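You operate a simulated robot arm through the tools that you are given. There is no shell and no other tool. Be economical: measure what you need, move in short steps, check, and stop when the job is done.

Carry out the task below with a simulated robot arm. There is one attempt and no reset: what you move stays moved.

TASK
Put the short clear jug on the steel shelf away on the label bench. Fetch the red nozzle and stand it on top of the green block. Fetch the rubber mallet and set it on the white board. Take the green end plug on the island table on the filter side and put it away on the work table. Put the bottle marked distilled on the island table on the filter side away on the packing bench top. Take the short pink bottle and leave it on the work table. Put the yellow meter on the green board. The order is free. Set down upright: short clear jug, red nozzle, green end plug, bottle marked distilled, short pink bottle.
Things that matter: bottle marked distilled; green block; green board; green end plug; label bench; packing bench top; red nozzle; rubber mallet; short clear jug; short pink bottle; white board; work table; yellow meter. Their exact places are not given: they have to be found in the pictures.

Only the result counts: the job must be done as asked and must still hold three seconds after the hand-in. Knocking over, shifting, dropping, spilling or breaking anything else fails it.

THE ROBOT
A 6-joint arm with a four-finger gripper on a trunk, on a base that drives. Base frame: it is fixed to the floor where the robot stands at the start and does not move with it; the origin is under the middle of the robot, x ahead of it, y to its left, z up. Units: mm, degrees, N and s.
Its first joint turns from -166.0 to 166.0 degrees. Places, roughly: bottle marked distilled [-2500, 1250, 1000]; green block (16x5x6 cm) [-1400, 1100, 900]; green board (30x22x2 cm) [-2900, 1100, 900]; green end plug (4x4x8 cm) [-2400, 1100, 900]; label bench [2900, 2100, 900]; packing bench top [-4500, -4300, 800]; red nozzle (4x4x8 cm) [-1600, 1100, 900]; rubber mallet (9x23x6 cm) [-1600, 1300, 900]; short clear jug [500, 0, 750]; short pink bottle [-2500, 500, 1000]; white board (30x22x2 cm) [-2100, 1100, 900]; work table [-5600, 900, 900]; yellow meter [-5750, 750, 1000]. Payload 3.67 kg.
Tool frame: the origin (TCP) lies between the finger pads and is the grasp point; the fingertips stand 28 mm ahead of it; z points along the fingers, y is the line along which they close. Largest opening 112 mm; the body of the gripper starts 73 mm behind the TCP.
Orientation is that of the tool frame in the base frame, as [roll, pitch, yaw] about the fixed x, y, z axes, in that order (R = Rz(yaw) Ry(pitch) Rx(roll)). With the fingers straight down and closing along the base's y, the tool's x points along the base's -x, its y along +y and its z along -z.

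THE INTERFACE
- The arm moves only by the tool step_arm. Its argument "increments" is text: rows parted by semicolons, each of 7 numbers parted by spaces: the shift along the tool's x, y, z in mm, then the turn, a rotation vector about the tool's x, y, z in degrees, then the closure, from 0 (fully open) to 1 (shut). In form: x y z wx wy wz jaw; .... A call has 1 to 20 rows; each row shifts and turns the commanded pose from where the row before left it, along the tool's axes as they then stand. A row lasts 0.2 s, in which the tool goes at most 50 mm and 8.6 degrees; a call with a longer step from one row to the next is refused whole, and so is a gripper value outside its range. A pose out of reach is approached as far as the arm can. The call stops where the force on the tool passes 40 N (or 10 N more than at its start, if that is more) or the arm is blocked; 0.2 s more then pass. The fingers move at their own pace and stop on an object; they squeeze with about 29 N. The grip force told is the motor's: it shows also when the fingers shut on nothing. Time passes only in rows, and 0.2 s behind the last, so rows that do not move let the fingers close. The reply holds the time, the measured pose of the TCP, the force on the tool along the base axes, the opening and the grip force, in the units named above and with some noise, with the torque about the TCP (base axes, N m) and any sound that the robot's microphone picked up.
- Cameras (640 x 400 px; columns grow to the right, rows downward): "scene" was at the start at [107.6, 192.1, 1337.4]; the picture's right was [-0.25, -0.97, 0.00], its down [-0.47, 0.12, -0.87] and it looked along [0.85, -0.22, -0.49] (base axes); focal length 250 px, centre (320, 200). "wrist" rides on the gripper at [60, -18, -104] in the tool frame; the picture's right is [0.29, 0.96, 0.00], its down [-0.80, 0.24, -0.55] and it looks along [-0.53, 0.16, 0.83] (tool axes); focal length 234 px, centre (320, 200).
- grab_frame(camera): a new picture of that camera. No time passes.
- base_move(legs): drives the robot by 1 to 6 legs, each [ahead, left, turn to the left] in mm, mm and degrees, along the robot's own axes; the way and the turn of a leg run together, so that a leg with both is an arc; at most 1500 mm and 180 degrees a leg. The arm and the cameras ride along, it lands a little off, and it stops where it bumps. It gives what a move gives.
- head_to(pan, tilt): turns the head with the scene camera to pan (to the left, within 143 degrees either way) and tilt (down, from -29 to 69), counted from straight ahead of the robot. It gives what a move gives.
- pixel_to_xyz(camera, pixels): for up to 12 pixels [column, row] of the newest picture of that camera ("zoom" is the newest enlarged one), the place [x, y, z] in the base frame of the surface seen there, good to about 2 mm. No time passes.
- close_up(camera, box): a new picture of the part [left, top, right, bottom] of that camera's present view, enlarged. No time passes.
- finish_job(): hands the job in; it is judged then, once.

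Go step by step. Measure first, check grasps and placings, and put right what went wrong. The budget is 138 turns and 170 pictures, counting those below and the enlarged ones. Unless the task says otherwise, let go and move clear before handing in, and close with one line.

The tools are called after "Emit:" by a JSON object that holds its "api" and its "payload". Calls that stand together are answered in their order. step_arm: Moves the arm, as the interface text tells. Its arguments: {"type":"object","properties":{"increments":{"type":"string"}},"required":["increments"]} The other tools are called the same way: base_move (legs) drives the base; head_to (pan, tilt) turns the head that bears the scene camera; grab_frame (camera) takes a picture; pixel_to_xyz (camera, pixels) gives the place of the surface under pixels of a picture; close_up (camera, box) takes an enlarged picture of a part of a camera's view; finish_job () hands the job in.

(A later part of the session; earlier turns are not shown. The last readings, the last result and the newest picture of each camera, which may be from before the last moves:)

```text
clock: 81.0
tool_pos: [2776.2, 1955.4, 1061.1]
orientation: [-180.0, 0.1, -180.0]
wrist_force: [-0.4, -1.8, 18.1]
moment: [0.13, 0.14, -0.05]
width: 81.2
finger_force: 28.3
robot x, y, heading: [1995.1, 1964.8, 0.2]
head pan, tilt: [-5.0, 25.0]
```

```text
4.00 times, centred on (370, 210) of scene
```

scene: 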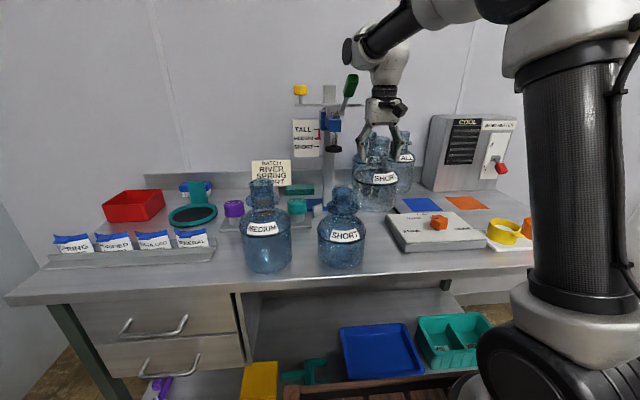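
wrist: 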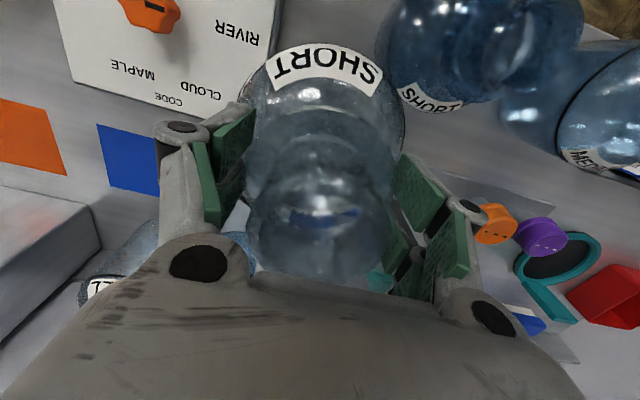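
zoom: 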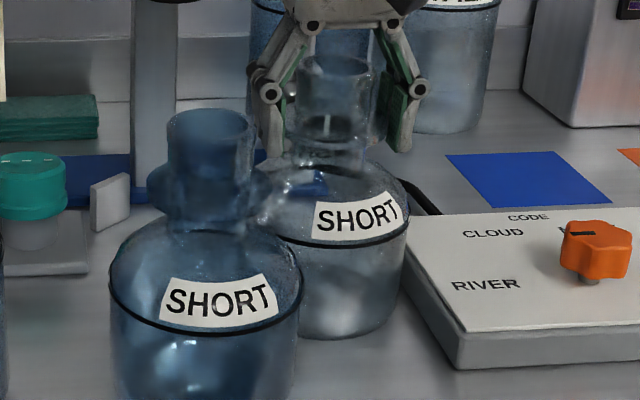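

Contact (18 N). Open and lift away.

Emit:
{"api": "step_arm", "payload": {"increments": "0 0 -1.5 0 0 0 1; 0 0 0 0 0 0 0.4; 0 0 0 0 0 0 0.05; 0 0 0 0 0 0 0.05; 0 0 -20 0 0 0 0.05; 0 0 -40 0 0 0 0.05; 0 0 -45 0 0 0 0.05; 0 0 -45 0 0 0 0; 0 0 -45 0 0 0 0; 0 0 -45 0 0 0 0; 0 0 0 0 0 0 0"}}

Emit:
{"api": "close_up", "payload": {"camera": "scene", "box": [280, 120, 440, 270]}}

```text
clock: 83.2
tool_pos: [2775.8, 1952.2, 1286.3]
orientation: [-179.6, -0.9, 179.8]
wrist_force: [-1.3, -17.3, -8.4]
moment: [0.06, 0.11, -0.2]
width: 99.4
finger_force: 0.0
robot x, y, heading: [1993.6, 1964.2, -0.2]
head pan, tilt: [-5.0, 25.0]
stopped in row 10: the force on the tool passed its limit at 46 N (the readings are from after the stop); the commanded pose is now the measured one
```

```text
2.67 times, centred on (360, 195) of scene
```

zoom: 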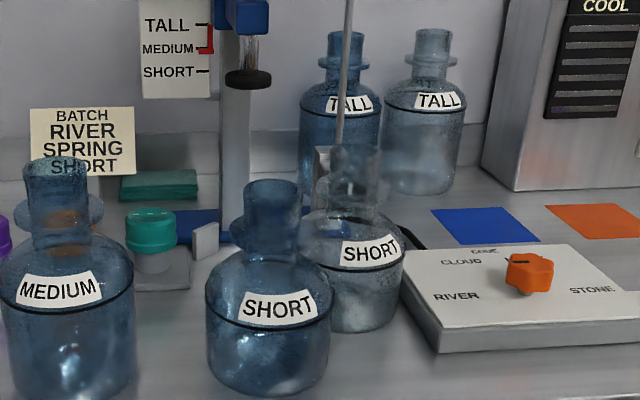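

The jug is placed, but the gripper bumped something at z≈1286. Look at it.

Emit:
{"api": "close_up", "payload": {"camera": "scene", "box": [270, 20, 430, 180]}}

Emit:
{"api": "grab_frame", "payload": {"camera": "wrist"}}

```text
2.50 times, centred on (350, 100) of scene
```

zoom: 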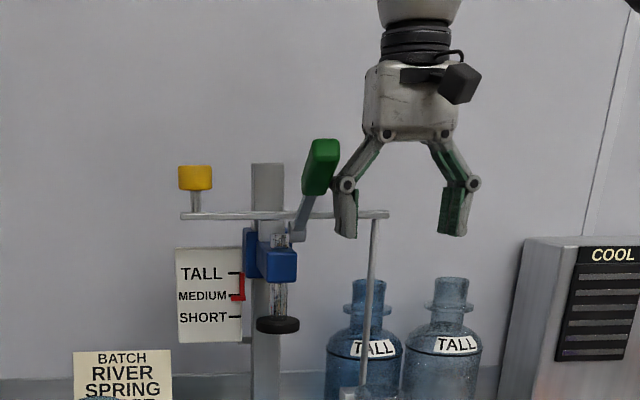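

```text
129 pictures are left
```

wrist: 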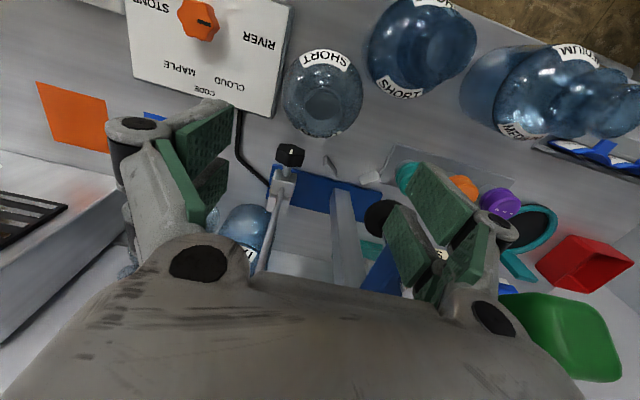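

The left finger touches the green lever. I'll close the jaw and back off toward -x and -y.

Emit:
{"api": "step_arm", "payload": {"increments": "0 0 0 0 0 0 0.3; 0 0 0 0 0 0 0.5; 10 -10 0 0 0 0 0.5; 30 -10 0 0 0 0 0.5; 40 0 0 0 0 0 0.5; 45 0 0 0 0 0 0.5; 45 0 -20 0 0 0 0.5; 0 0 0 0 0 0 0.5"}}

Emit:
{"api": "close_up", "payload": {"camera": "scene", "box": [270, 50, 430, 270]}}

```text
clock: 85.0
tool_pos: [2603.6, 1934.2, 1310.4]
orientation: [-179.7, -0.8, -179.9]
wrist_force: [0.9, -0.3, 0.2]
moment: [0.02, 0.03, 0.01]
width: 56.1
finger_force: 0.2
robot x, y, heading: [1996.3, 1966.0, -0.2]
head pan, tilt: [-5.0, 25.0]
```

```text
1.82 times, centred on (350, 160) of scene
```

zoom: 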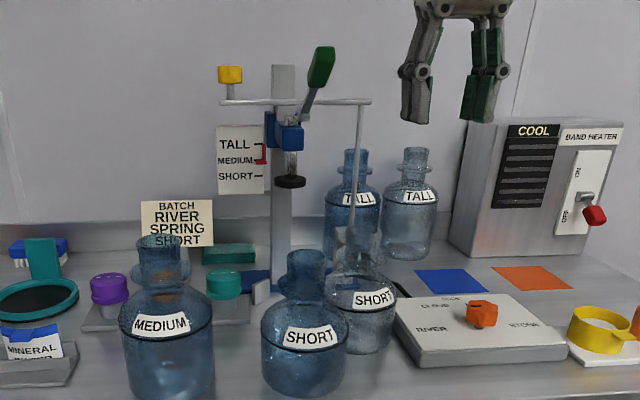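

The jug stands upright and the lever looks unchanged. Now drive to the island's filter side.

Emit:
{"api": "base_move", "payload": {"legs": [[-700, 0, 0], [0, 0, 180], [1400, 0, 0], [1300, 0, 0], [0, 0, 90]]}}

Emit:
{"api": "head_to", "payload": {"pan": 0, "tilt": 28}}

Emit:
{"api": "grab_frame", "payload": {"camera": "scene"}}

```text
clock: 112.6
tool_pos: [-1437.3, 1367.3, 1309.2]
orientation: [-179.8, -0.8, 89.0]
wrist_force: [0.5, -1.3, 0.2]
moment: [-0.01, 0.01, 0.01]
width: 56.1
finger_force: 0.1
robot x, y, heading: [-1400.1, 1973.4, -90.8]
head pan, tilt: [-5.0, 25.0]
```

```text
clock: 113.3
tool_pos: [-1436.9, 1367.2, 1311.1]
orientation: [-179.7, -0.7, 89.0]
wrist_force: [-0.1, 0.3, 0.1]
moment: [0.01, 0.0, 0.0]
width: 56.0
finger_force: 0.1
robot x, y, heading: [-1396.8, 1974.6, -90.8]
head pan, tilt: [0.0, 28.0]
```

```text
127 pictures are left
```

scene: 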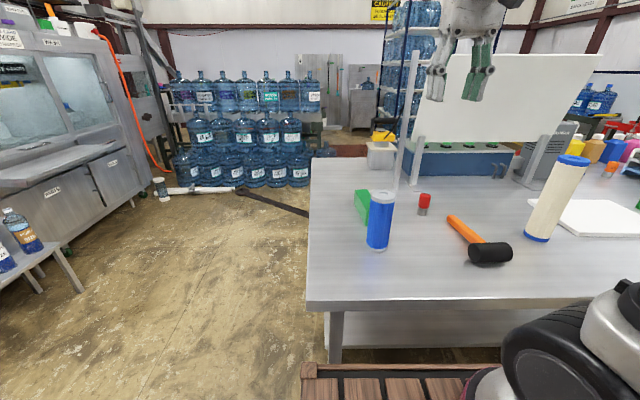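

I see the green block (363,205) behind a blue cartridge, the red nozzle (423,205), the mallet (480,245), the white board (600,215). Measuring.

Emit:
{"api": "pixel_to_xyz", "payload": {"camera": "scene", "pixels": [[423, 197], [423, 212], [418, 205], [429, 205], [359, 195], [364, 192], [360, 215], [380, 192], [380, 246], [490, 255], [458, 225], [573, 162]]}}

Emit:
{"api": "close_up", "payload": {"camera": "scene", "box": [340, 150, 580, 300]}}

Emit:
{"api": "grab_frame", "payload": {"camera": "wrist"}}

```text
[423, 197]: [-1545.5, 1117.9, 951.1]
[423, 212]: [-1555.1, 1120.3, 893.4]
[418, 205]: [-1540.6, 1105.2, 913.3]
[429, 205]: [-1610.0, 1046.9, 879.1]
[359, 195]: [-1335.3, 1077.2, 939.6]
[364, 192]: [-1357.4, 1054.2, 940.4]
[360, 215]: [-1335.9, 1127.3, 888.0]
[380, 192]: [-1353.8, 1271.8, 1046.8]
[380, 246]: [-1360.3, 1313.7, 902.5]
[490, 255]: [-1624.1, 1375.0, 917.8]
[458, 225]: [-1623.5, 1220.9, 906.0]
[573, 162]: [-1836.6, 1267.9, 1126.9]
```

```text
2.67 times, centred on (460, 225) of scene
```

zoom: 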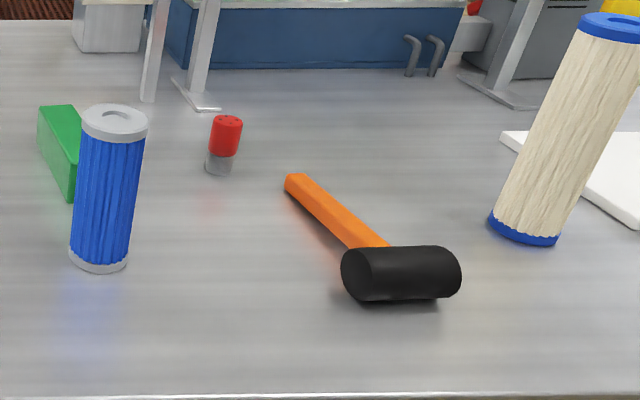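

```text
125 pictures are left
```

wrist: 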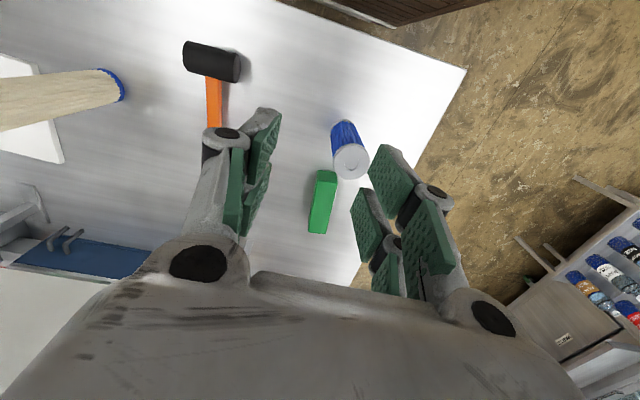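

Emit:
{"api": "pixel_to_xyz", "payload": {"camera": "wrist", "pixels": [[318, 172], [337, 173], [328, 231], [311, 228], [324, 200], [350, 162], [352, 178], [335, 178], [210, 60], [215, 100]]}}

Emit:
{"api": "close_up", "payload": {"camera": "scene", "box": [400, 180, 450, 225]}}

```text
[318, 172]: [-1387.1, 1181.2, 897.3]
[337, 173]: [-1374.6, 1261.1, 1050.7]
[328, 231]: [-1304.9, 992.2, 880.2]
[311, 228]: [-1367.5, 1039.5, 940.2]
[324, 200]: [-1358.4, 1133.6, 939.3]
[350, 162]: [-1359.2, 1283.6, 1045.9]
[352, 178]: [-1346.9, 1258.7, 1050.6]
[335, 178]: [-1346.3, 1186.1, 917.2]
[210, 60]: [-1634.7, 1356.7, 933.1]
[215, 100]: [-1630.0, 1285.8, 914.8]
```

```text
8.89 times, centred on (425, 202) of scene
```

zoom: 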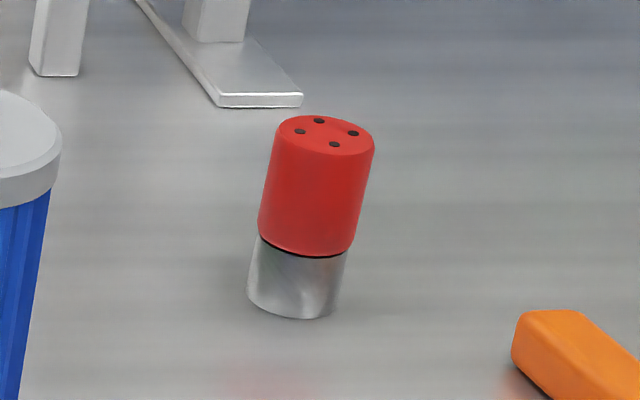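

Emit:
{"api": "pixel_to_xyz", "payload": {"camera": "zoom", "pixels": [[325, 130], [280, 128], [372, 142], [325, 118], [330, 152], [295, 312], [250, 285], [343, 285]]}}

Emit:
{"api": "close_up", "payload": {"camera": "wrist", "box": [280, 110, 400, 250]}}

```text
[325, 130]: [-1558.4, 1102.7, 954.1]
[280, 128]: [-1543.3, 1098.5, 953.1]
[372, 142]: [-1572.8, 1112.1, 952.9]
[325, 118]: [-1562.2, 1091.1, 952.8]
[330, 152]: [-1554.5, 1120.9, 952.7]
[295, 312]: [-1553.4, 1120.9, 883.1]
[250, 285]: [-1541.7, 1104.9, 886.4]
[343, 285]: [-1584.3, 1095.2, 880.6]
```

```text
2.86 times, centred on (340, 180) of wrist
```

zoom: 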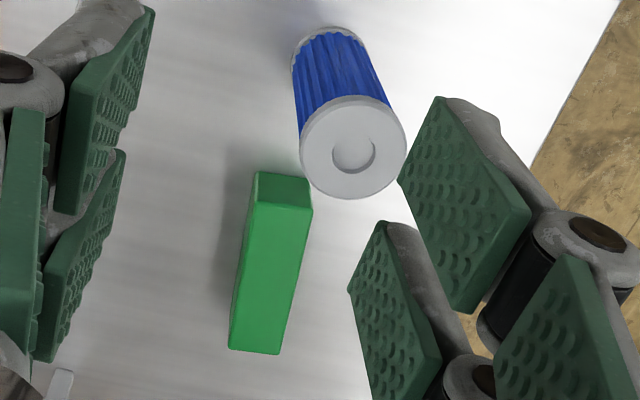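

Emit:
{"api": "pixel_to_xyz", "payload": {"camera": "zoom", "pixels": [[262, 212], [303, 215], [275, 345], [235, 343], [268, 280], [351, 148]]}}

```text
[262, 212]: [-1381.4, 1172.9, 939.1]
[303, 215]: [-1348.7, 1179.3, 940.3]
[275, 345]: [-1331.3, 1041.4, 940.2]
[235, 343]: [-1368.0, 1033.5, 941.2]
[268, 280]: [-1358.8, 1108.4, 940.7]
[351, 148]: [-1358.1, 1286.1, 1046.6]
```

Emit:
{"api": "pixel_to_xyz", "payload": {"camera": "scene", "pixels": [[416, 110], [410, 150], [421, 190], [450, 100], [420, 60], [470, 60], [470, 150], [385, 155]]}}

Emit:
{"api": "step_arm", "payload": {"increments": "-40 -20 10 0 -0.7 0 0; -45 -20 20 0 0 0 0; -45 -20 30 0 0 0 0; -45 -20 30 0 0 0 0; -45 -20 30 0 0 0 0; -40 -19 30 0 0 0 0; 0 0 0 0 0 0 0"}}

Emit:
{"api": "grab_frame", "payload": {"camera": "wrist"}}

```text
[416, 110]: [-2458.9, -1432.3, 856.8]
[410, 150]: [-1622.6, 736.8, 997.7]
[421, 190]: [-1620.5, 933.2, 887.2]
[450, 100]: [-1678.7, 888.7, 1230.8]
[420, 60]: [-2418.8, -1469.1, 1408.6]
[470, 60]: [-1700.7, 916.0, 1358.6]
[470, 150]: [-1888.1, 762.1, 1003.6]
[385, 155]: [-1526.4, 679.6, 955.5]
```

```text
refused: row 2 steps farther than a row can; nothing moved
```

```text
122 pictures are left
```

wrist: 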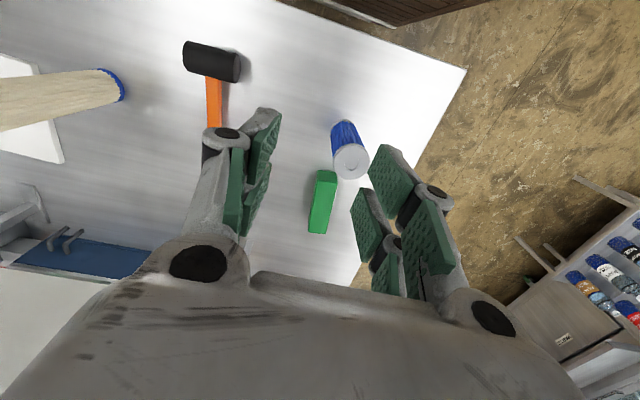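

Emit:
{"api": "step_arm", "payload": {"increments": "-30 -13 10 0 -0.7 0 0; -35 -15 20 0 0 0 0; -40 -18 20 0 0 0 0; -40 -18 20 0 0 0 0; -40 -18 20 0 0 0 0; -40 -17 20 0 0 0 0; -40 -17.5 20 0 0 0 0; 0 0 0 0 0 0 0"}}

Emit:
{"api": "grab_frame", "payload": {"camera": "wrist"}}

```text
clock: 115.1
tool_pos: [-1558.3, 1103.5, 1180.3]
orientation: [-179.8, 0.1, 89.0]
wrist_force: [0.0, -0.5, 0.2]
moment: [0.0, -0.01, 0.02]
width: 112.0
finger_force: 0.1
robot x, y, heading: [-1393.5, 1973.5, -91.2]
head pan, tilt: [0.0, 28.0]
```

```text
121 pictures are left
```

wrist: 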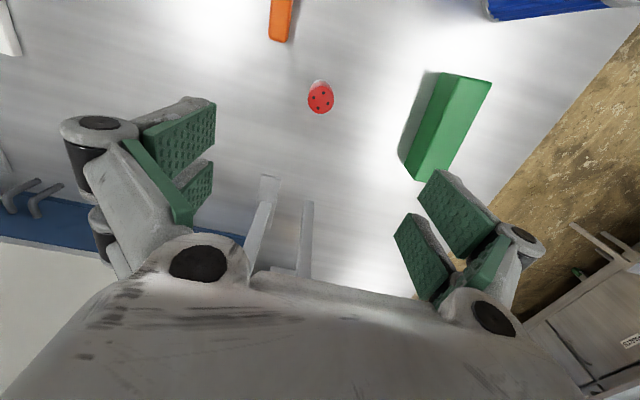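

Emit:
{"api": "pixel_to_xyz", "payload": {"camera": "wrist", "pixels": [[320, 98], [310, 97], [331, 98], [320, 112]]}}

Emit:
{"api": "step_arm", "payload": {"increments": "0 0 45 0 0 0 0; 0 0 45 0 0 0 0; 0 0 45 0 0 0 0; 0 0 35 0 0 0 0; 0 0 0 0 0 0 0"}}

Emit:
{"api": "grab_frame", "payload": {"camera": "wrist"}}

```text
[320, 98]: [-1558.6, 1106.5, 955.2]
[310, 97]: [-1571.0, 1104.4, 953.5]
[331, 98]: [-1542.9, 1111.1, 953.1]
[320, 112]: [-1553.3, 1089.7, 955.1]
```

```text
clock: 116.3
tool_pos: [-1560.4, 1104.5, 1009.0]
orientation: [-179.8, 0.1, 88.9]
wrist_force: [0.4, -0.1, -0.3]
moment: [0.0, 0.0, -0.03]
width: 112.3
finger_force: 0.1
robot x, y, heading: [-1396.2, 1975.6, -91.2]
head pan, tilt: [0.0, 28.0]
```

```text
120 pictures are left
```

wrist: 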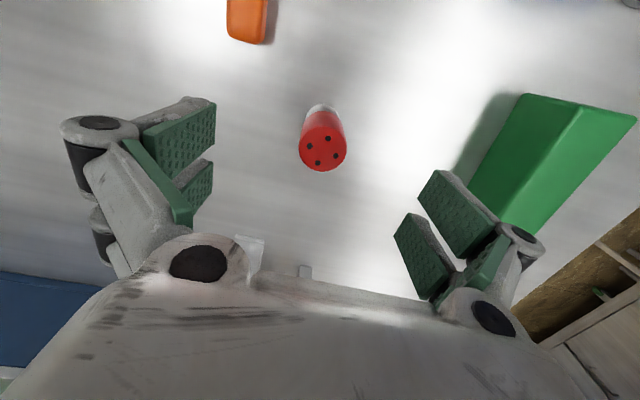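

Centred. Descend to z≈922 and close.

Emit:
{"api": "step_arm", "payload": {"increments": "0 2 40 0 0 0 0; 0 0 35 0 0 0 0; 0 0 12 0 0 0 0; 0 0 0 0 0 0 0.4; 0 0 0 0 0 0 0.7; 0 0 0 0 0 0 1; 0 0 0 0 0 0 1; 0 0 0 0 0 0 1"}}

Emit:
{"api": "grab_frame", "payload": {"camera": "wrist"}}

```text
clock: 118.1
tool_pos: [-1557.7, 1104.5, 923.7]
orientation: [-179.8, 0.0, 89.0]
wrist_force: [-0.1, 0.6, 0.0]
moment: [-0.02, -0.01, 0.01]
width: 33.6
finger_force: 29.0
robot x, y, heading: [-1398.4, 1972.4, -91.1]
head pan, tilt: [0.0, 28.0]
```

```text
119 pictures are left
```

wrist: 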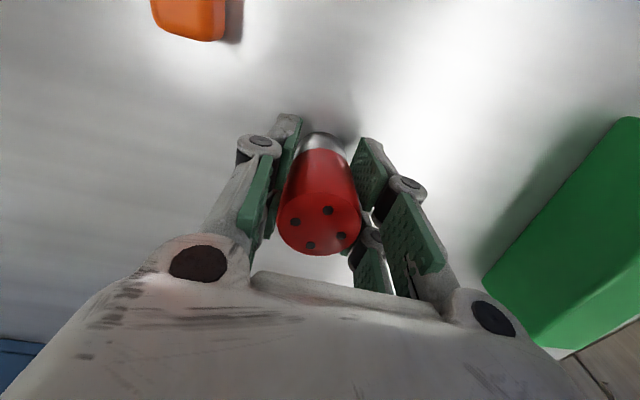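

Emit:
{"api": "step_arm", "payload": {"increments": "0 0 -20 0 0 0 1; 0 0 -40 0 0 0 1; 0 0 -40 0 0 0 1; 0 40 -20 0 0 0 1; 2 45 0 0 0 0 1; 2 45 0 0 0 0 1; 1.5 40 0 0 0 0 1; 0 30.7 0 0 0 0 1; 0 0 0 0 0 0 1"}}

Emit:
{"api": "close_up", "payload": {"camera": "scene", "box": [320, 130, 440, 260]}}

Emit:
{"api": "grab_frame", "payload": {"camera": "wrist"}}

```text
clock: 120.1
tool_pos: [-1353.5, 1107.3, 1042.0]
orientation: [-179.8, 0.0, 89.2]
wrist_force: [-0.7, -0.1, -1.0]
moment: [-0.02, -0.03, -0.01]
width: 33.5
finger_force: 29.3
robot x, y, heading: [-1396.4, 1977.3, -91.0]
head pan, tilt: [0.0, 28.0]
```

```text
3.08 times, centred on (380, 195) of scene
```

zoom: 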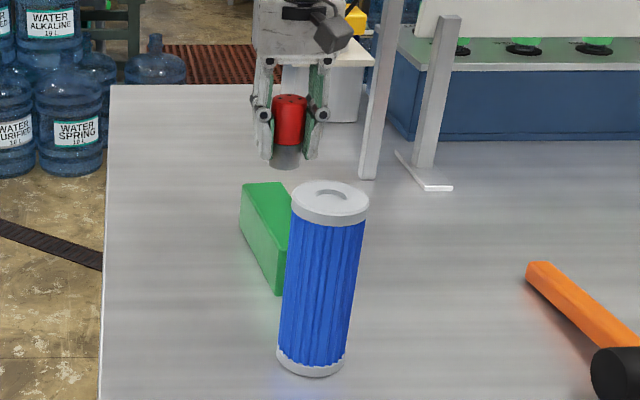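

```text
117 pictures are left
```

wrist: 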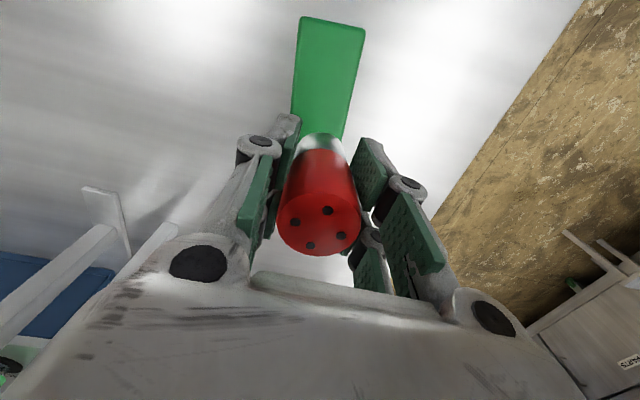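

Emit:
{"api": "step_arm", "payload": {"increments": "0 -3 20 0 0 0 1; 0 0 20 0 0 0 1; 0 0 10 0 0 0 1; 0 0 4 0 0 0 1; 0 0 2 0 0 0 1; 0 0 1 0 0 0 1; 0 0 0 0 0 0 1"}}

Emit:
{"api": "close_up", "payload": {"camera": "wrist", "box": [230, 0, 430, 260]}}

```text
clock: 121.7
tool_pos: [-1359.4, 1107.7, 985.3]
orientation: [-179.8, 0.0, 89.0]
wrist_force: [-0.1, -0.8, -1.8]
moment: [-0.03, -0.01, -0.01]
width: 33.8
finger_force: 28.9
robot x, y, heading: [-1395.9, 1976.6, -91.1]
head pan, tilt: [0.0, 28.0]
```

```text
1.54 times, centred on (330, 130) of wrist
```

zoom: 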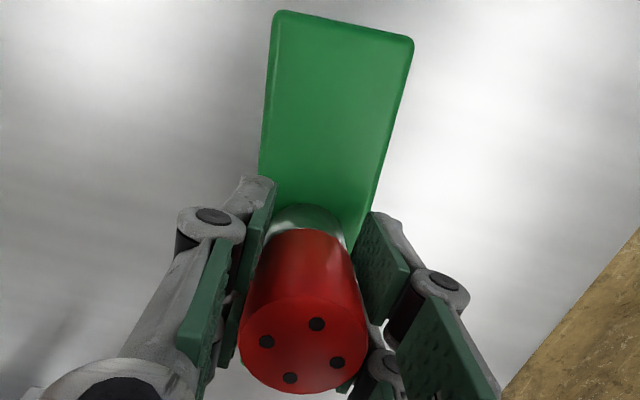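

Emit:
{"api": "step_arm", "payload": {"increments": "0 0 1 0 0 0 1; 0 0 0.7 0 0 0 1; 0 0 0 0 0 0 1"}}

```text
clock: 122.5
tool_pos: [-1359.4, 1106.6, 983.8]
orientation: [-179.8, 0.0, 89.0]
wrist_force: [0.3, 0.9, -1.2]
moment: [-0.01, -0.04, -0.01]
width: 33.5
finger_force: 28.8
robot x, y, heading: [-1395.1, 1971.9, -90.9]
head pan, tilt: [0.0, 28.0]
```

Emit:
{"api": "step_arm", "payload": {"increments": "0 0 0.7 0 0 0 1; 0 0 0.5 0 0 0 1; 0 0 0.5 0 0 0 1; 0 0 0 0 0 0 1"}}

```text
clock: 123.5
tool_pos: [-1359.2, 1106.8, 982.6]
orientation: [-179.8, 0.2, 89.0]
wrist_force: [1.3, 0.0, 10.8]
moment: [0.03, 0.04, -0.03]
width: 33.5
finger_force: 28.8
robot x, y, heading: [-1396.4, 1973.9, -90.9]
head pan, tilt: [0.0, 28.0]
```

Contact (10.8 N). Release gently and rise.

Emit:
{"api": "step_arm", "payload": {"increments": "0 0 -0.8 0 0 0 1; 0 0 0 0 0 0 0.6; 0 0 0 0 0 0 0.5; 0 0 0 0 0 0 0.5; 0 0 -20 0 0 0 0.5; 0 0 -40 0 0 0 0.5; 0 0 -40 0 0 0 0.5; 0 0 -45 0 0 0 0.5; 0 0 0 0 0 0 0"}}

Emit:
{"api": "close_up", "payload": {"camera": "scene", "box": [320, 130, 440, 260]}}

Emit:
{"api": "grab_frame", "payload": {"camera": "wrist"}}

```text
clock: 125.5
tool_pos: [-1358.1, 1105.9, 1127.9]
orientation: [-179.8, 0.0, 89.0]
wrist_force: [0.5, -0.4, 0.4]
moment: [0.01, 0.03, -0.02]
width: 111.2
finger_force: 0.1
robot x, y, heading: [-1393.8, 1976.9, -90.8]
head pan, tilt: [0.0, 28.0]
```

```text
3.08 times, centred on (380, 195) of scene
```

zoom: 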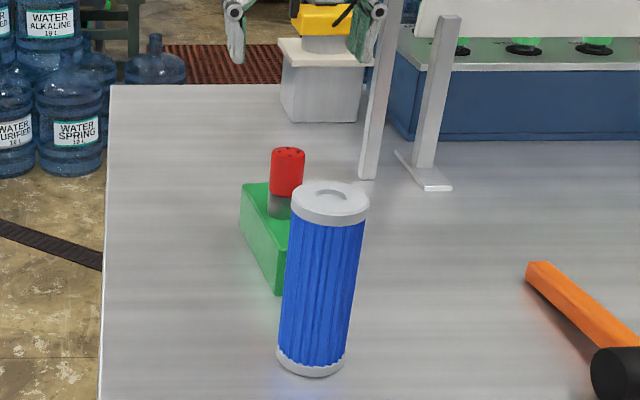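

```text
114 pictures are left
```

wrist: 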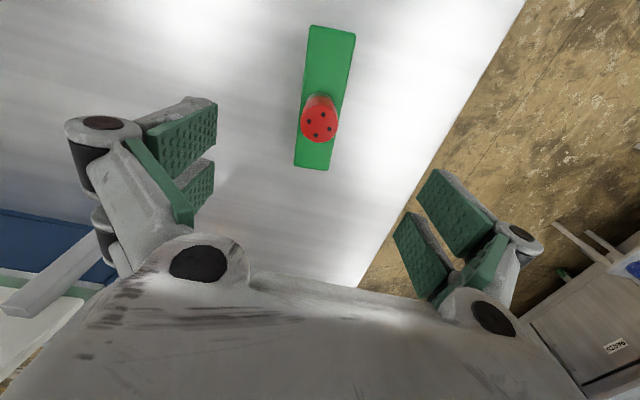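

The nozzle stands on the block. I'll raise the arm, pull back, and drive 450 mm toward -x for the mallet and the white board.

Emit:
{"api": "step_arm", "payload": {"increments": "20 0 -40 0 0 0 0.5; 20 0 -40 0 0 0 0.5; 20 0 -40 0 0 0 0.5; 20 0 -40 0 0 0 0.5; 20 0 -40 0 0 0 0.5; 30 0 0 0 0 0 0.5; 0 0 0 0 0 0 0.5"}}

Emit:
{"api": "base_move", "payload": {"legs": [[0, -450, 0]]}}

Emit:
{"api": "grab_frame", "payload": {"camera": "scene"}}

Emit:
{"api": "grab_frame", "payload": {"camera": "wrist"}}

```text
clock: 127.1
tool_pos: [-1355.7, 1236.8, 1328.5]
orientation: [-179.8, 0.0, 89.1]
wrist_force: [0.8, -0.1, 0.1]
moment: [0.02, 0.0, 0.0]
width: 56.0
finger_force: 0.1
robot x, y, heading: [-1394.1, 1975.2, -90.8]
head pan, tilt: [0.0, 28.0]
```

```text
clock: 129.8
tool_pos: [-1804.1, 1244.8, 1326.9]
orientation: [-179.8, 0.0, 89.1]
wrist_force: [0.3, -0.2, 0.8]
moment: [0.01, -0.01, 0.01]
width: 56.0
finger_force: 0.1
robot x, y, heading: [-1840.0, 1982.6, -90.7]
head pan, tilt: [0.0, 28.0]
```

```text
113 pictures are left
```

scene: 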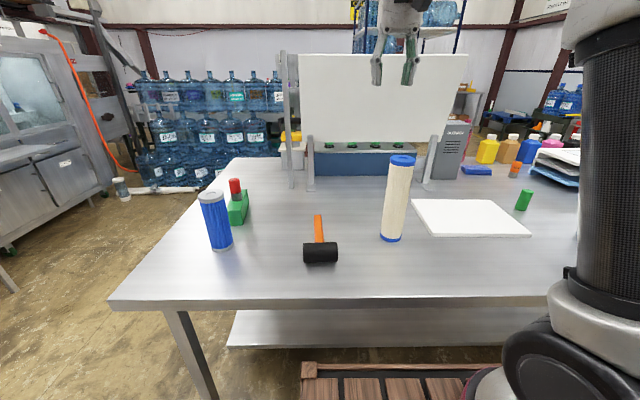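

```text
112 pictures are left
```

wrist: 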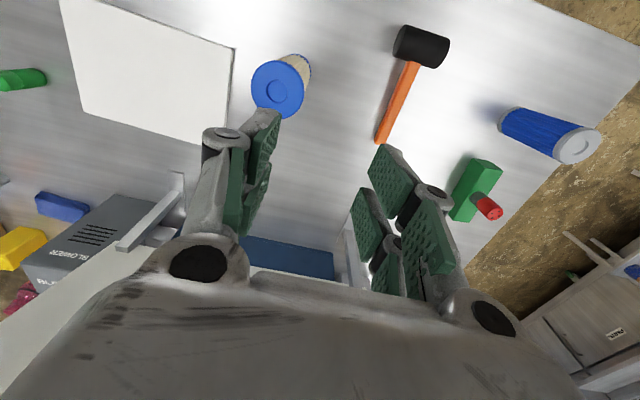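

Emit:
{"api": "pixel_to_xyz", "payload": {"camera": "wrist", "pixels": [[403, 40], [443, 50], [424, 46], [408, 75], [396, 105], [382, 136], [228, 55], [218, 138], [90, 108], [70, 5], [277, 90], [150, 70]]}}

Emit:
{"api": "close_up", "payload": {"camera": "scene", "box": [280, 190, 560, 290]}}

Emit:
{"api": "pixel_to_xyz", "payload": {"camera": "scene", "pixels": [[319, 218], [320, 235], [305, 252], [336, 252], [320, 245], [420, 202], [494, 202], [522, 233], [440, 235], [524, 192], [400, 158]]}}

```text
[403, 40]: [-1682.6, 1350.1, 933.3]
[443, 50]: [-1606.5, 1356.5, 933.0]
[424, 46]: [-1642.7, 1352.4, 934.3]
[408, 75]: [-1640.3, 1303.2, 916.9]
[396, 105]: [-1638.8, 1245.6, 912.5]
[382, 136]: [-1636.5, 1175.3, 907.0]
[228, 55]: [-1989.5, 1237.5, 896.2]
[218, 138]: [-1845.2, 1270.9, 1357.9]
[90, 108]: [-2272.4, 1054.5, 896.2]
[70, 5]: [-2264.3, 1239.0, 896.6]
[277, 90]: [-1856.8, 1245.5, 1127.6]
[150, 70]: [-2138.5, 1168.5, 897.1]
```

```text
2.29 times, centred on (420, 240) of scene
```

zoom: 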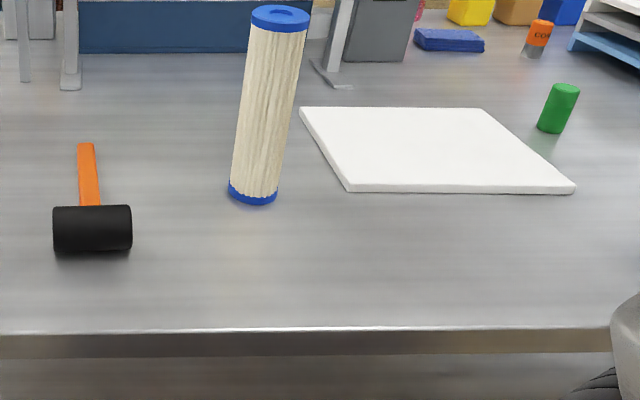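

```text
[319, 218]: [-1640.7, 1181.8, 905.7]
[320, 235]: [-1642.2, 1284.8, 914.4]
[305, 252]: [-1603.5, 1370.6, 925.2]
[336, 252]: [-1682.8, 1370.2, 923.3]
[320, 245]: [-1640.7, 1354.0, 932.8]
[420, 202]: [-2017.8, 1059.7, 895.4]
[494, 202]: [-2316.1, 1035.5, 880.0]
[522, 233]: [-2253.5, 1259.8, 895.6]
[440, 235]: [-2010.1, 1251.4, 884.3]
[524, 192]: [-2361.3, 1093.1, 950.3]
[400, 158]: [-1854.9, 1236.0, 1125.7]
```

Mallet head centre ≈(-1643,1355), handle along -y; white board centre ≈(-2133,1148), top z≈896. I'll grip the head end to end, closing along x.

Emit:
{"api": "step_arm", "payload": {"increments": "20 30 0 0 0 0 0; 20 32 20 0 0 0 0; 20 32 20 0 0 0 0; 20 33 20 0 0 0 0; 22.5 32.5 20 0 0 0 0; 0 0 48 0 0 0 0; 0 0 48 0 0 0 0; 0 0 48 0 0 0 0; 0 0 48 0 0 0 0; 0 0 0 0 0 0 0"}}

Emit:
{"api": "grab_frame", "payload": {"camera": "wrist"}}

```text
clock: 132.0
tool_pos: [-1642.9, 1344.8, 1054.1]
orientation: [-179.8, 0.0, 89.1]
wrist_force: [0.2, 0.1, -0.1]
moment: [0.02, -0.01, 0.02]
width: 112.1
finger_force: 0.1
robot x, y, heading: [-1845.5, 1982.6, -91.0]
head pan, tilt: [0.0, 28.0]
```

```text
110 pictures are left
```

wrist: 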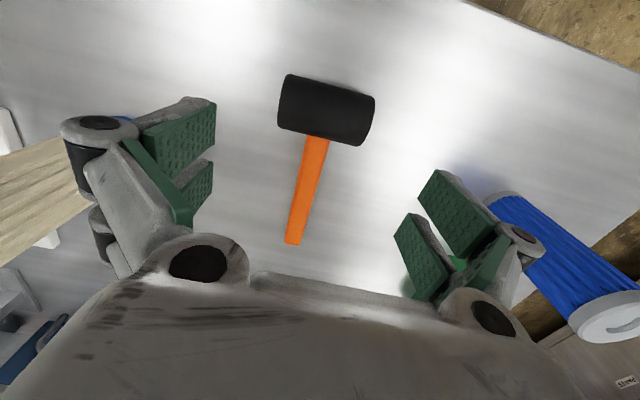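

Emit:
{"api": "step_arm", "payload": {"increments": "0 0 45 0 0 0 0; 0 0 45 0 0 0 0; 0 0 35 0 0 0 0; 0 0 13 0 0 0 0; 0 0 0 0 0 0 0"}}

Emit:
{"api": "grab_frame", "payload": {"camera": "wrist"}}

```text
clock: 133.2
tool_pos: [-1644.5, 1344.8, 917.1]
orientation: [-179.8, -0.1, 89.1]
wrist_force: [0.5, 0.7, -0.1]
moment: [-0.01, 0.05, 0.02]
width: 112.2
finger_force: 0.0
robot x, y, heading: [-1843.0, 1984.4, -90.8]
head pan, tilt: [0.0, 28.0]
```

```text
109 pictures are left
```

wrist: 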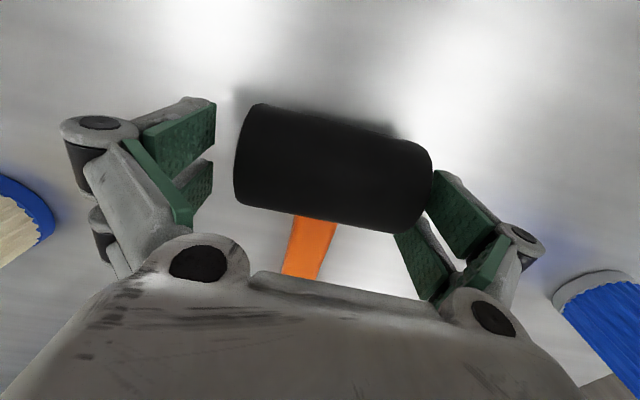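

Emit:
{"api": "step_arm", "payload": {"increments": "0 3 0 0 0 0 0.1; 0 0 0 0 0 0 0.3; 0 0 0 0 0 0 0.6; 0 0 0 0 0 0 1; 0 0 0 0 0 0 1; 0 0 0 0 0 0 1"}}

Emit:
{"api": "grab_frame", "payload": {"camera": "wrist"}}

```text
clock: 134.6
tool_pos: [-1639.7, 1344.6, 916.8]
orientation: [-179.8, 0.0, 89.1]
wrist_force: [7.0, -3.3, 8.8]
moment: [-0.17, -0.39, 0.24]
width: 91.2
finger_force: 29.5
robot x, y, heading: [-1843.3, 1981.7, -90.9]
head pan, tilt: [0.0, 28.0]
```

```text
108 pictures are left
```

wrist: 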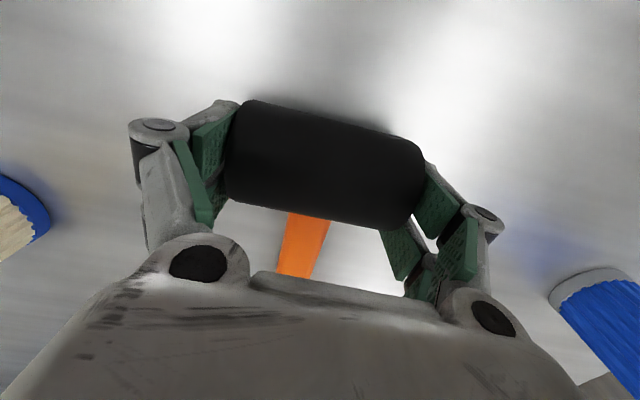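

Gripped at 91 mm. Lift a little and check that it holds.

Emit:
{"api": "step_arm", "payload": {"increments": "0 0 -5 0 0 0 1; 0 0 -15 0 0 0 1; 0 0 -20 0 0 0 1; 0 0 -20 0 0 0 1; 0 0 0 0 0 0 1; 0 0 0 0 0 0 1"}}

Emit:
{"api": "close_up", "payload": {"camera": "scene", "box": [240, 160, 400, 280]}}

Emit:
{"api": "grab_frame", "payload": {"camera": "wrist"}}

```text
clock: 136.0
tool_pos: [-1640.4, 1343.7, 977.4]
orientation: [-179.7, -0.1, 89.0]
wrist_force: [-0.6, 0.1, -2.4]
moment: [0.11, 0.0, -0.03]
width: 91.1
finger_force: 28.7
robot x, y, heading: [-1844.5, 1980.8, -90.8]
head pan, tilt: [0.0, 28.0]
```

```text
3.33 times, centred on (320, 220) of scene
```

zoom: 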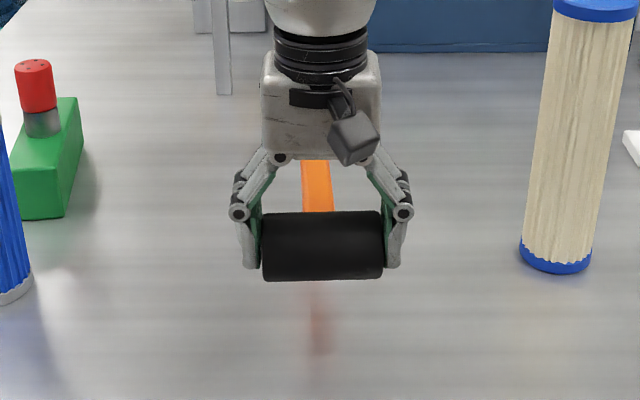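

```text
106 pictures are left
```

wrist: 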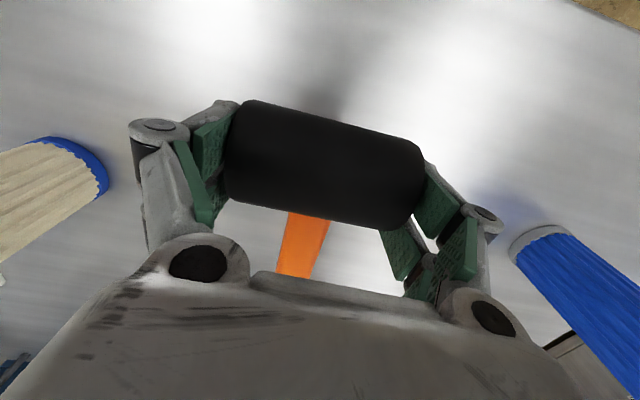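

Emit:
{"api": "step_arm", "payload": {"increments": "0 0 -45 0 0 0 1; 0 0 -48 0 0 0 1; 0 0 -48 0 0 0 1; 0 0 -48 0 0 0 1; 0 0 -45 0 0 0 1; 0 -40 0 0 0 0 1; 0 -47 0 0 0 0 1; 0 -47 0 0 0 0 1; 0 -47 0 0 0 0 1; 0 -47 0 0 0 0 1; 0 -47 0 0 0 0 1; 0 -47 0 0 0 0 1; 0 -47 0 0 0 0 1; 0 -47 0 0 0 0 1; 0 0 0 0 0 0 1"}}

Emit:
{"api": "step_arm", "payload": {"increments": "0 0 0 0 0 7 1; 0 0 0 0 0 8.2 1; 0 0 0 0 0 8.2 1; 0 0 0 0 0 8.2 1; 0 0 0 0 0 8.2 1; 0 0 0 0 0 8.2 1; 0 0 0 0 0 8.2 1; 0 0 0 0 0 8.2 1; 0 0 0 0 0 8.2 1; 0 0 0 0 0 8.2 1; 0 0 0 0 0 8.2 1; 0 0 0 0 0 0 1"}}

Emit:
{"api": "grab_frame", "payload": {"camera": "wrist"}}

Emit:
{"api": "grab_frame", "payload": {"camera": "scene"}}

```text
clock: 139.2
tool_pos: [-2057.1, 1349.7, 1215.3]
orientation: [-179.7, -0.1, 89.1]
wrist_force: [0.6, 0.5, -3.4]
moment: [0.08, 0.01, 0.03]
width: 90.7
finger_force: 29.2
robot x, y, heading: [-1845.6, 1982.5, -91.0]
head pan, tilt: [0.0, 28.0]
```

```text
clock: 141.8
tool_pos: [-2056.4, 1350.6, 1212.4]
orientation: [180.0, 0.1, 0.0]
wrist_force: [0.4, -0.4, -4.0]
moment: [0.0, -0.13, -0.02]
width: 90.7
finger_force: 28.8
robot x, y, heading: [-1844.8, 1980.0, -90.7]
head pan, tilt: [0.0, 28.0]
```

```text
105 pictures are left
```

wrist: 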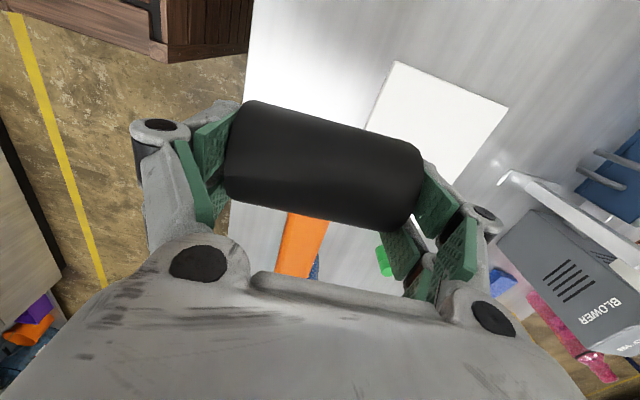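

```text
104 pictures are left
```

scene: 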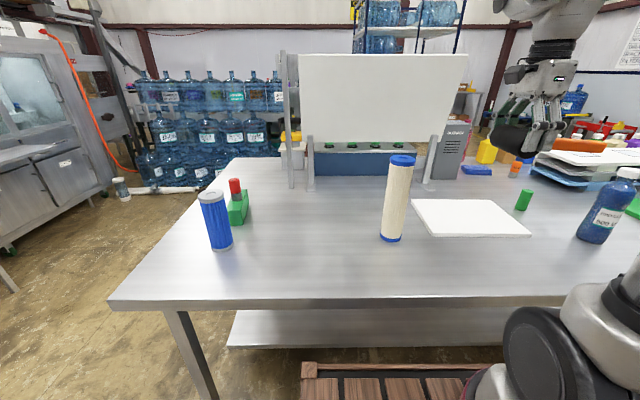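

Emit:
{"api": "step_arm", "payload": {"increments": "0 40 0 0 0 0 1; 0 45 0 0 0 0 1; 0 45 0 0 0 0 1; 0 45 0 0 0 0 1; 0 27 20 0 0 0 1; 0 0 45 0 0 0 1; 0 0 45 0 0 0 1; 0 0 45 0 0 0 1; 0 0 45 0 0 0 1; 0 0 30 0 0 0 1; 0 0 0 0 0 0 1"}}

Emit:
{"api": "close_up", "payload": {"camera": "scene", "box": [380, 120, 580, 260]}}

Emit:
{"api": "grab_frame", "payload": {"camera": "wrist"}}

```text
clock: 144.2
tool_pos: [-2057.3, 1148.8, 984.2]
orientation: [-179.8, 0.2, 0.1]
wrist_force: [-0.6, 0.3, -3.5]
moment: [0.0, -0.12, -0.03]
width: 90.7
finger_force: 29.3
robot x, y, heading: [-1844.9, 1983.0, -90.8]
head pan, tilt: [0.0, 28.0]
```

```text
2.86 times, centred on (480, 190) of scene
```

zoom: 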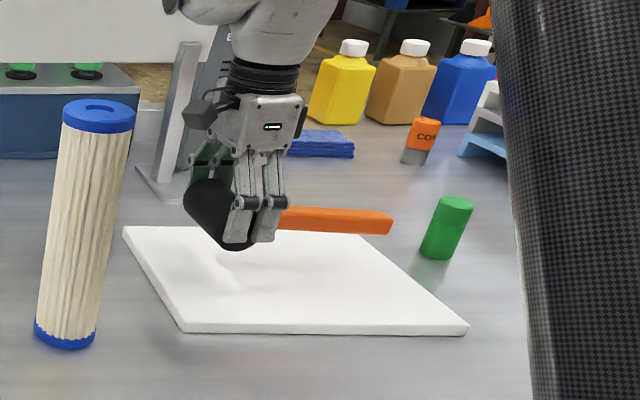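

```text
102 pictures are left
```

wrist: 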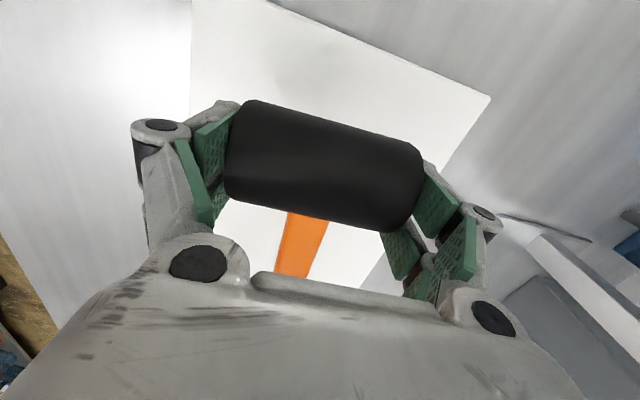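

Emit:
{"api": "step_arm", "payload": {"increments": "0 0 25 0 0 0 1; 0 0 15 0 0 0 1; 0 0 6 0 0 0 1; 0 0 2 0 0 0 1; 0 0 1 0 0 0 1; 0 0 0 0 0 0 1"}}

```text
clock: 145.6
tool_pos: [-2057.4, 1148.4, 934.1]
orientation: [179.8, 0.3, 0.1]
wrist_force: [-1.0, -3.0, 9.2]
moment: [0.47, 0.13, 0.08]
width: 90.5
finger_force: 29.1
robot x, y, heading: [-1845.4, 1985.4, -91.0]
head pan, tilt: [0.0, 28.0]
```

Contact at z≈934. Release and rise.

Emit:
{"api": "step_arm", "payload": {"increments": "0 0 0 0 0 0 1; 0 0 0 0 0 0 0.12; 0 0 0 0 0 0 0; 0 0 0 0 0 0 0; 0 0 -20 0 0 0 0; 0 0 -40 0 0 0 0; 0 0 -45 0 0 0 0; 0 0 -45 0 0 0 0; 0 0 0 0 0 0 0"}}

Emit:
{"api": "close_up", "payload": {"camera": "scene", "box": [380, 120, 580, 260]}}

Emit:
{"api": "grab_frame", "payload": {"camera": "wrist"}}

```text
clock: 147.6
tool_pos: [-2055.1, 1148.2, 1084.5]
orientation: [180.0, 0.2, 0.1]
wrist_force: [0.3, 0.0, -0.6]
moment: [0.02, 0.03, -0.04]
width: 111.8
finger_force: 0.0
robot x, y, heading: [-1846.6, 1984.7, -90.9]
head pan, tilt: [0.0, 28.0]
```

```text
2.86 times, centred on (480, 190) of scene
```

zoom: 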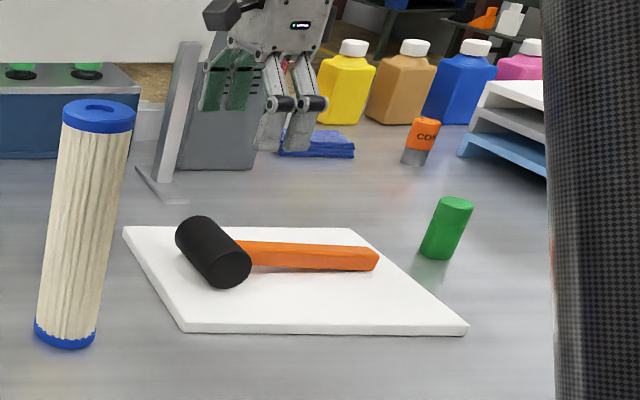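

```text
100 pictures are left
```

wrist: 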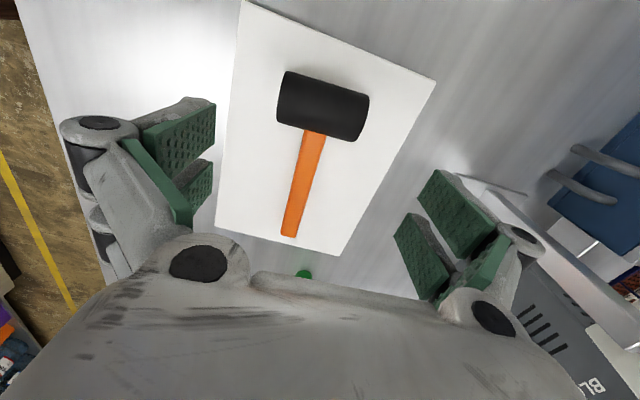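

The mallet lies on the white board. Raise, turn the wrist back and drive 400 mm toward -x to reach the green plug.

Emit:
{"api": "step_arm", "payload": {"increments": "0 0 -45 0 0 0 0.5; 0 0 -45 0 0 0 0.5; 0 0 -45 0 0 0 0.5; 0 0 -45 0 0 0 0.5; 0 0 -45 0 0 -8 0.5; 0 0 -20 0 0 -8.2 0.5; 0 0 0 0 0 -8.2 0.5; 0 0 0 0 0 -8.2 0.5; 0 0 0 0 0 -8.2 0.5; 0 0 0 0 0 -8.2 0.5; 0 0 0 0 0 -8.2 0.5; 0 0 0 0 0 -8.2 0.5; 0 0 0 0 0 -8.2 0.5; 0 0 0 0 0 -8.2 0.5; 0 0 0 0 0 -7.2 0.5; 45 0 0 0 0 0 0.5; 45 0 0 0 0 0 0.5; 45 0 0 0 0 0 0.5; 0 0 0 0 0 0 0.5"}}

Emit:
{"api": "base_move", "payload": {"legs": [[0, -420, 0]]}}

Emit:
{"api": "grab_frame", "payload": {"camera": "scene"}}

Emit:
{"api": "grab_frame", "payload": {"camera": "wrist"}}

```text
clock: 151.6
tool_pos: [-2051.5, 1283.8, 1329.6]
orientation: [-179.9, 0.0, 89.1]
wrist_force: [-0.9, -0.2, 0.2]
moment: [0.02, 0.0, 0.01]
width: 55.9
finger_force: 0.1
robot x, y, heading: [-1843.6, 1980.9, -90.9]
head pan, tilt: [0.0, 28.0]
```

```text
clock: 154.2
tool_pos: [-2469.9, 1290.3, 1329.5]
orientation: [-179.8, 0.0, 89.1]
wrist_force: [-0.3, 0.2, -0.7]
moment: [0.01, 0.07, 0.0]
width: 55.9
finger_force: 0.0
robot x, y, heading: [-2261.3, 1988.7, -90.9]
head pan, tilt: [0.0, 28.0]
```

```text
99 pictures are left
```

scene: 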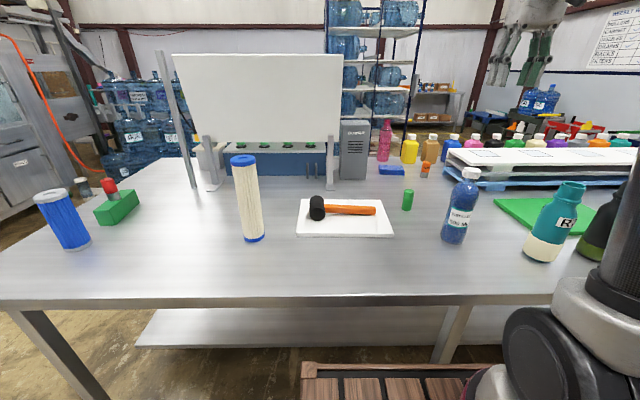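

```text
98 pictures are left
```

wrist: 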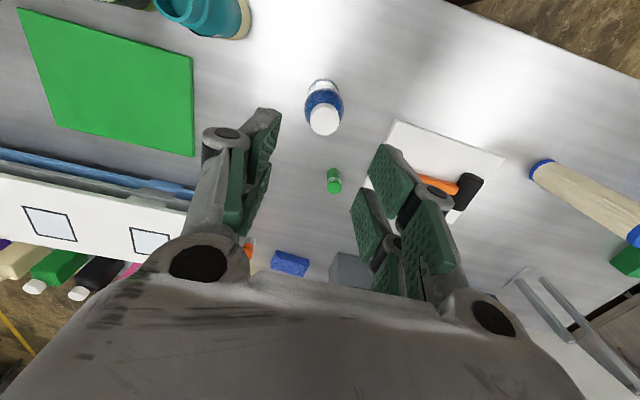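

Emit:
{"api": "close_up", "payload": {"camera": "scene", "box": [360, 110, 640, 270]}}

Emit:
{"api": "pixel_to_xyz", "payload": {"camera": "wrist", "pixels": [[334, 186], [329, 186], [340, 186], [334, 173], [325, 118], [322, 97], [309, 105], [342, 103], [30, 15], [65, 125], [188, 150], [188, 62]]}}

Emit:
{"api": "pixel_to_xyz", "payload": {"camera": "scene", "pixels": [[408, 192], [408, 208], [470, 172], [457, 215], [445, 222], [470, 222], [385, 140], [455, 240], [404, 200], [412, 200]]}}

```text
2.29 times, centred on (500, 190) of scene
```

zoom: 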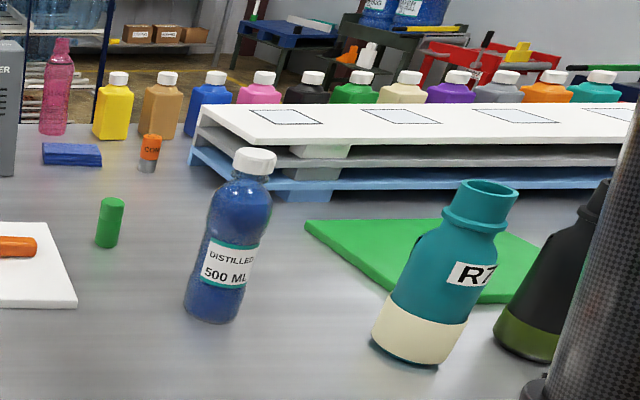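

```text
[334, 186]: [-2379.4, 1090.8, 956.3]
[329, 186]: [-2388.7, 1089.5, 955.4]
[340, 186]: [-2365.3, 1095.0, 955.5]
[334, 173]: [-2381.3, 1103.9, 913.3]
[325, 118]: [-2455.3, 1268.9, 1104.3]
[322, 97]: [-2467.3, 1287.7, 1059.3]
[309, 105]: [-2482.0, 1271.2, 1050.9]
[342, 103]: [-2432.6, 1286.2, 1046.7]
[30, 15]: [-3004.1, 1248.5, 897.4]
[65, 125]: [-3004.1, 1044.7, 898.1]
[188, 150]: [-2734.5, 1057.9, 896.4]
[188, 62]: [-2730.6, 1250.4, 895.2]
```

```text
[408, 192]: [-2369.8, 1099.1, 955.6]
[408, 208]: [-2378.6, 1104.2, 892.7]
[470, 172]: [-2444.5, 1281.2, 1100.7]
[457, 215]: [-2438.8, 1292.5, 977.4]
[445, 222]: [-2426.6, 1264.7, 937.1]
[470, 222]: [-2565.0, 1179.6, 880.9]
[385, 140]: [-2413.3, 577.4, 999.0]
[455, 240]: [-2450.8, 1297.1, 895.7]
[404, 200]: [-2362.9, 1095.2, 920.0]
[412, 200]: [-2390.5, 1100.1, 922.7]
```

Plug centre ≈(-2377,1093), top 956; distilled bottle at ≈(-2455,1272), top 1104; green board centre ≈(-2868,1150). Fetch the plug first.

Emit:
{"api": "step_arm", "payload": {"increments": "-40 20 0 0 0 0 0.3; -40 20 0 0 0 0 0.3; -40 20 0 0 0 0 0.3; -40 20 10 0 0 0 0.3; -35.5 16 20 0 0 0 0.3; 0 0 48 0 0 0 0.3; 0 0 48 0 0 0 0.3; 0 0 48 0 0 0 0.3; 0 0 48 0 0 0 0.3; 0 0 48 0 0 0 0.3; 0 0 40 0 0 0 0.3; 0 0 0 0 0 0 0.3"}}

Emit:
{"api": "grab_frame", "payload": {"camera": "wrist"}}

Emit:
{"api": "grab_frame", "payload": {"camera": "scene"}}

```text
clock: 156.8
tool_pos: [-2379.2, 1093.2, 1018.6]
orientation: [-179.8, 0.0, 89.0]
wrist_force: [0.3, -0.7, -0.3]
moment: [-0.04, -0.02, 0.01]
width: 78.7
finger_force: 0.1
robot x, y, heading: [-2264.1, 1989.1, -90.7]
head pan, tilt: [0.0, 28.0]
```

```text
96 pictures are left
```

wrist: 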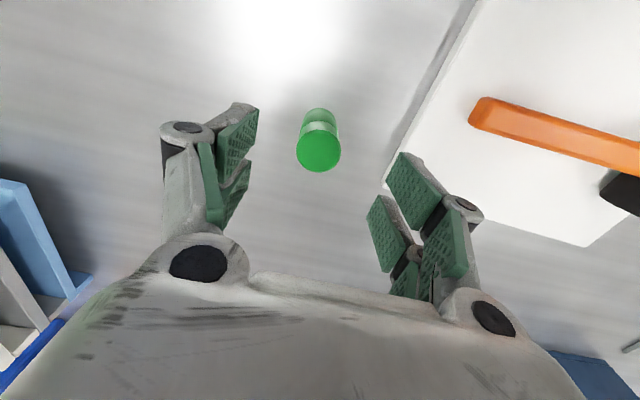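

```text
95 pictures are left
```

scene: 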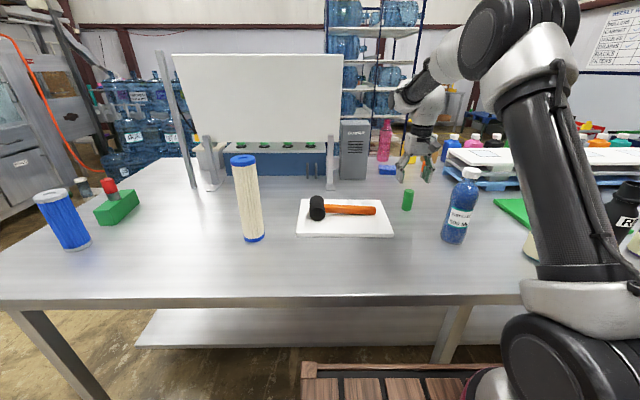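

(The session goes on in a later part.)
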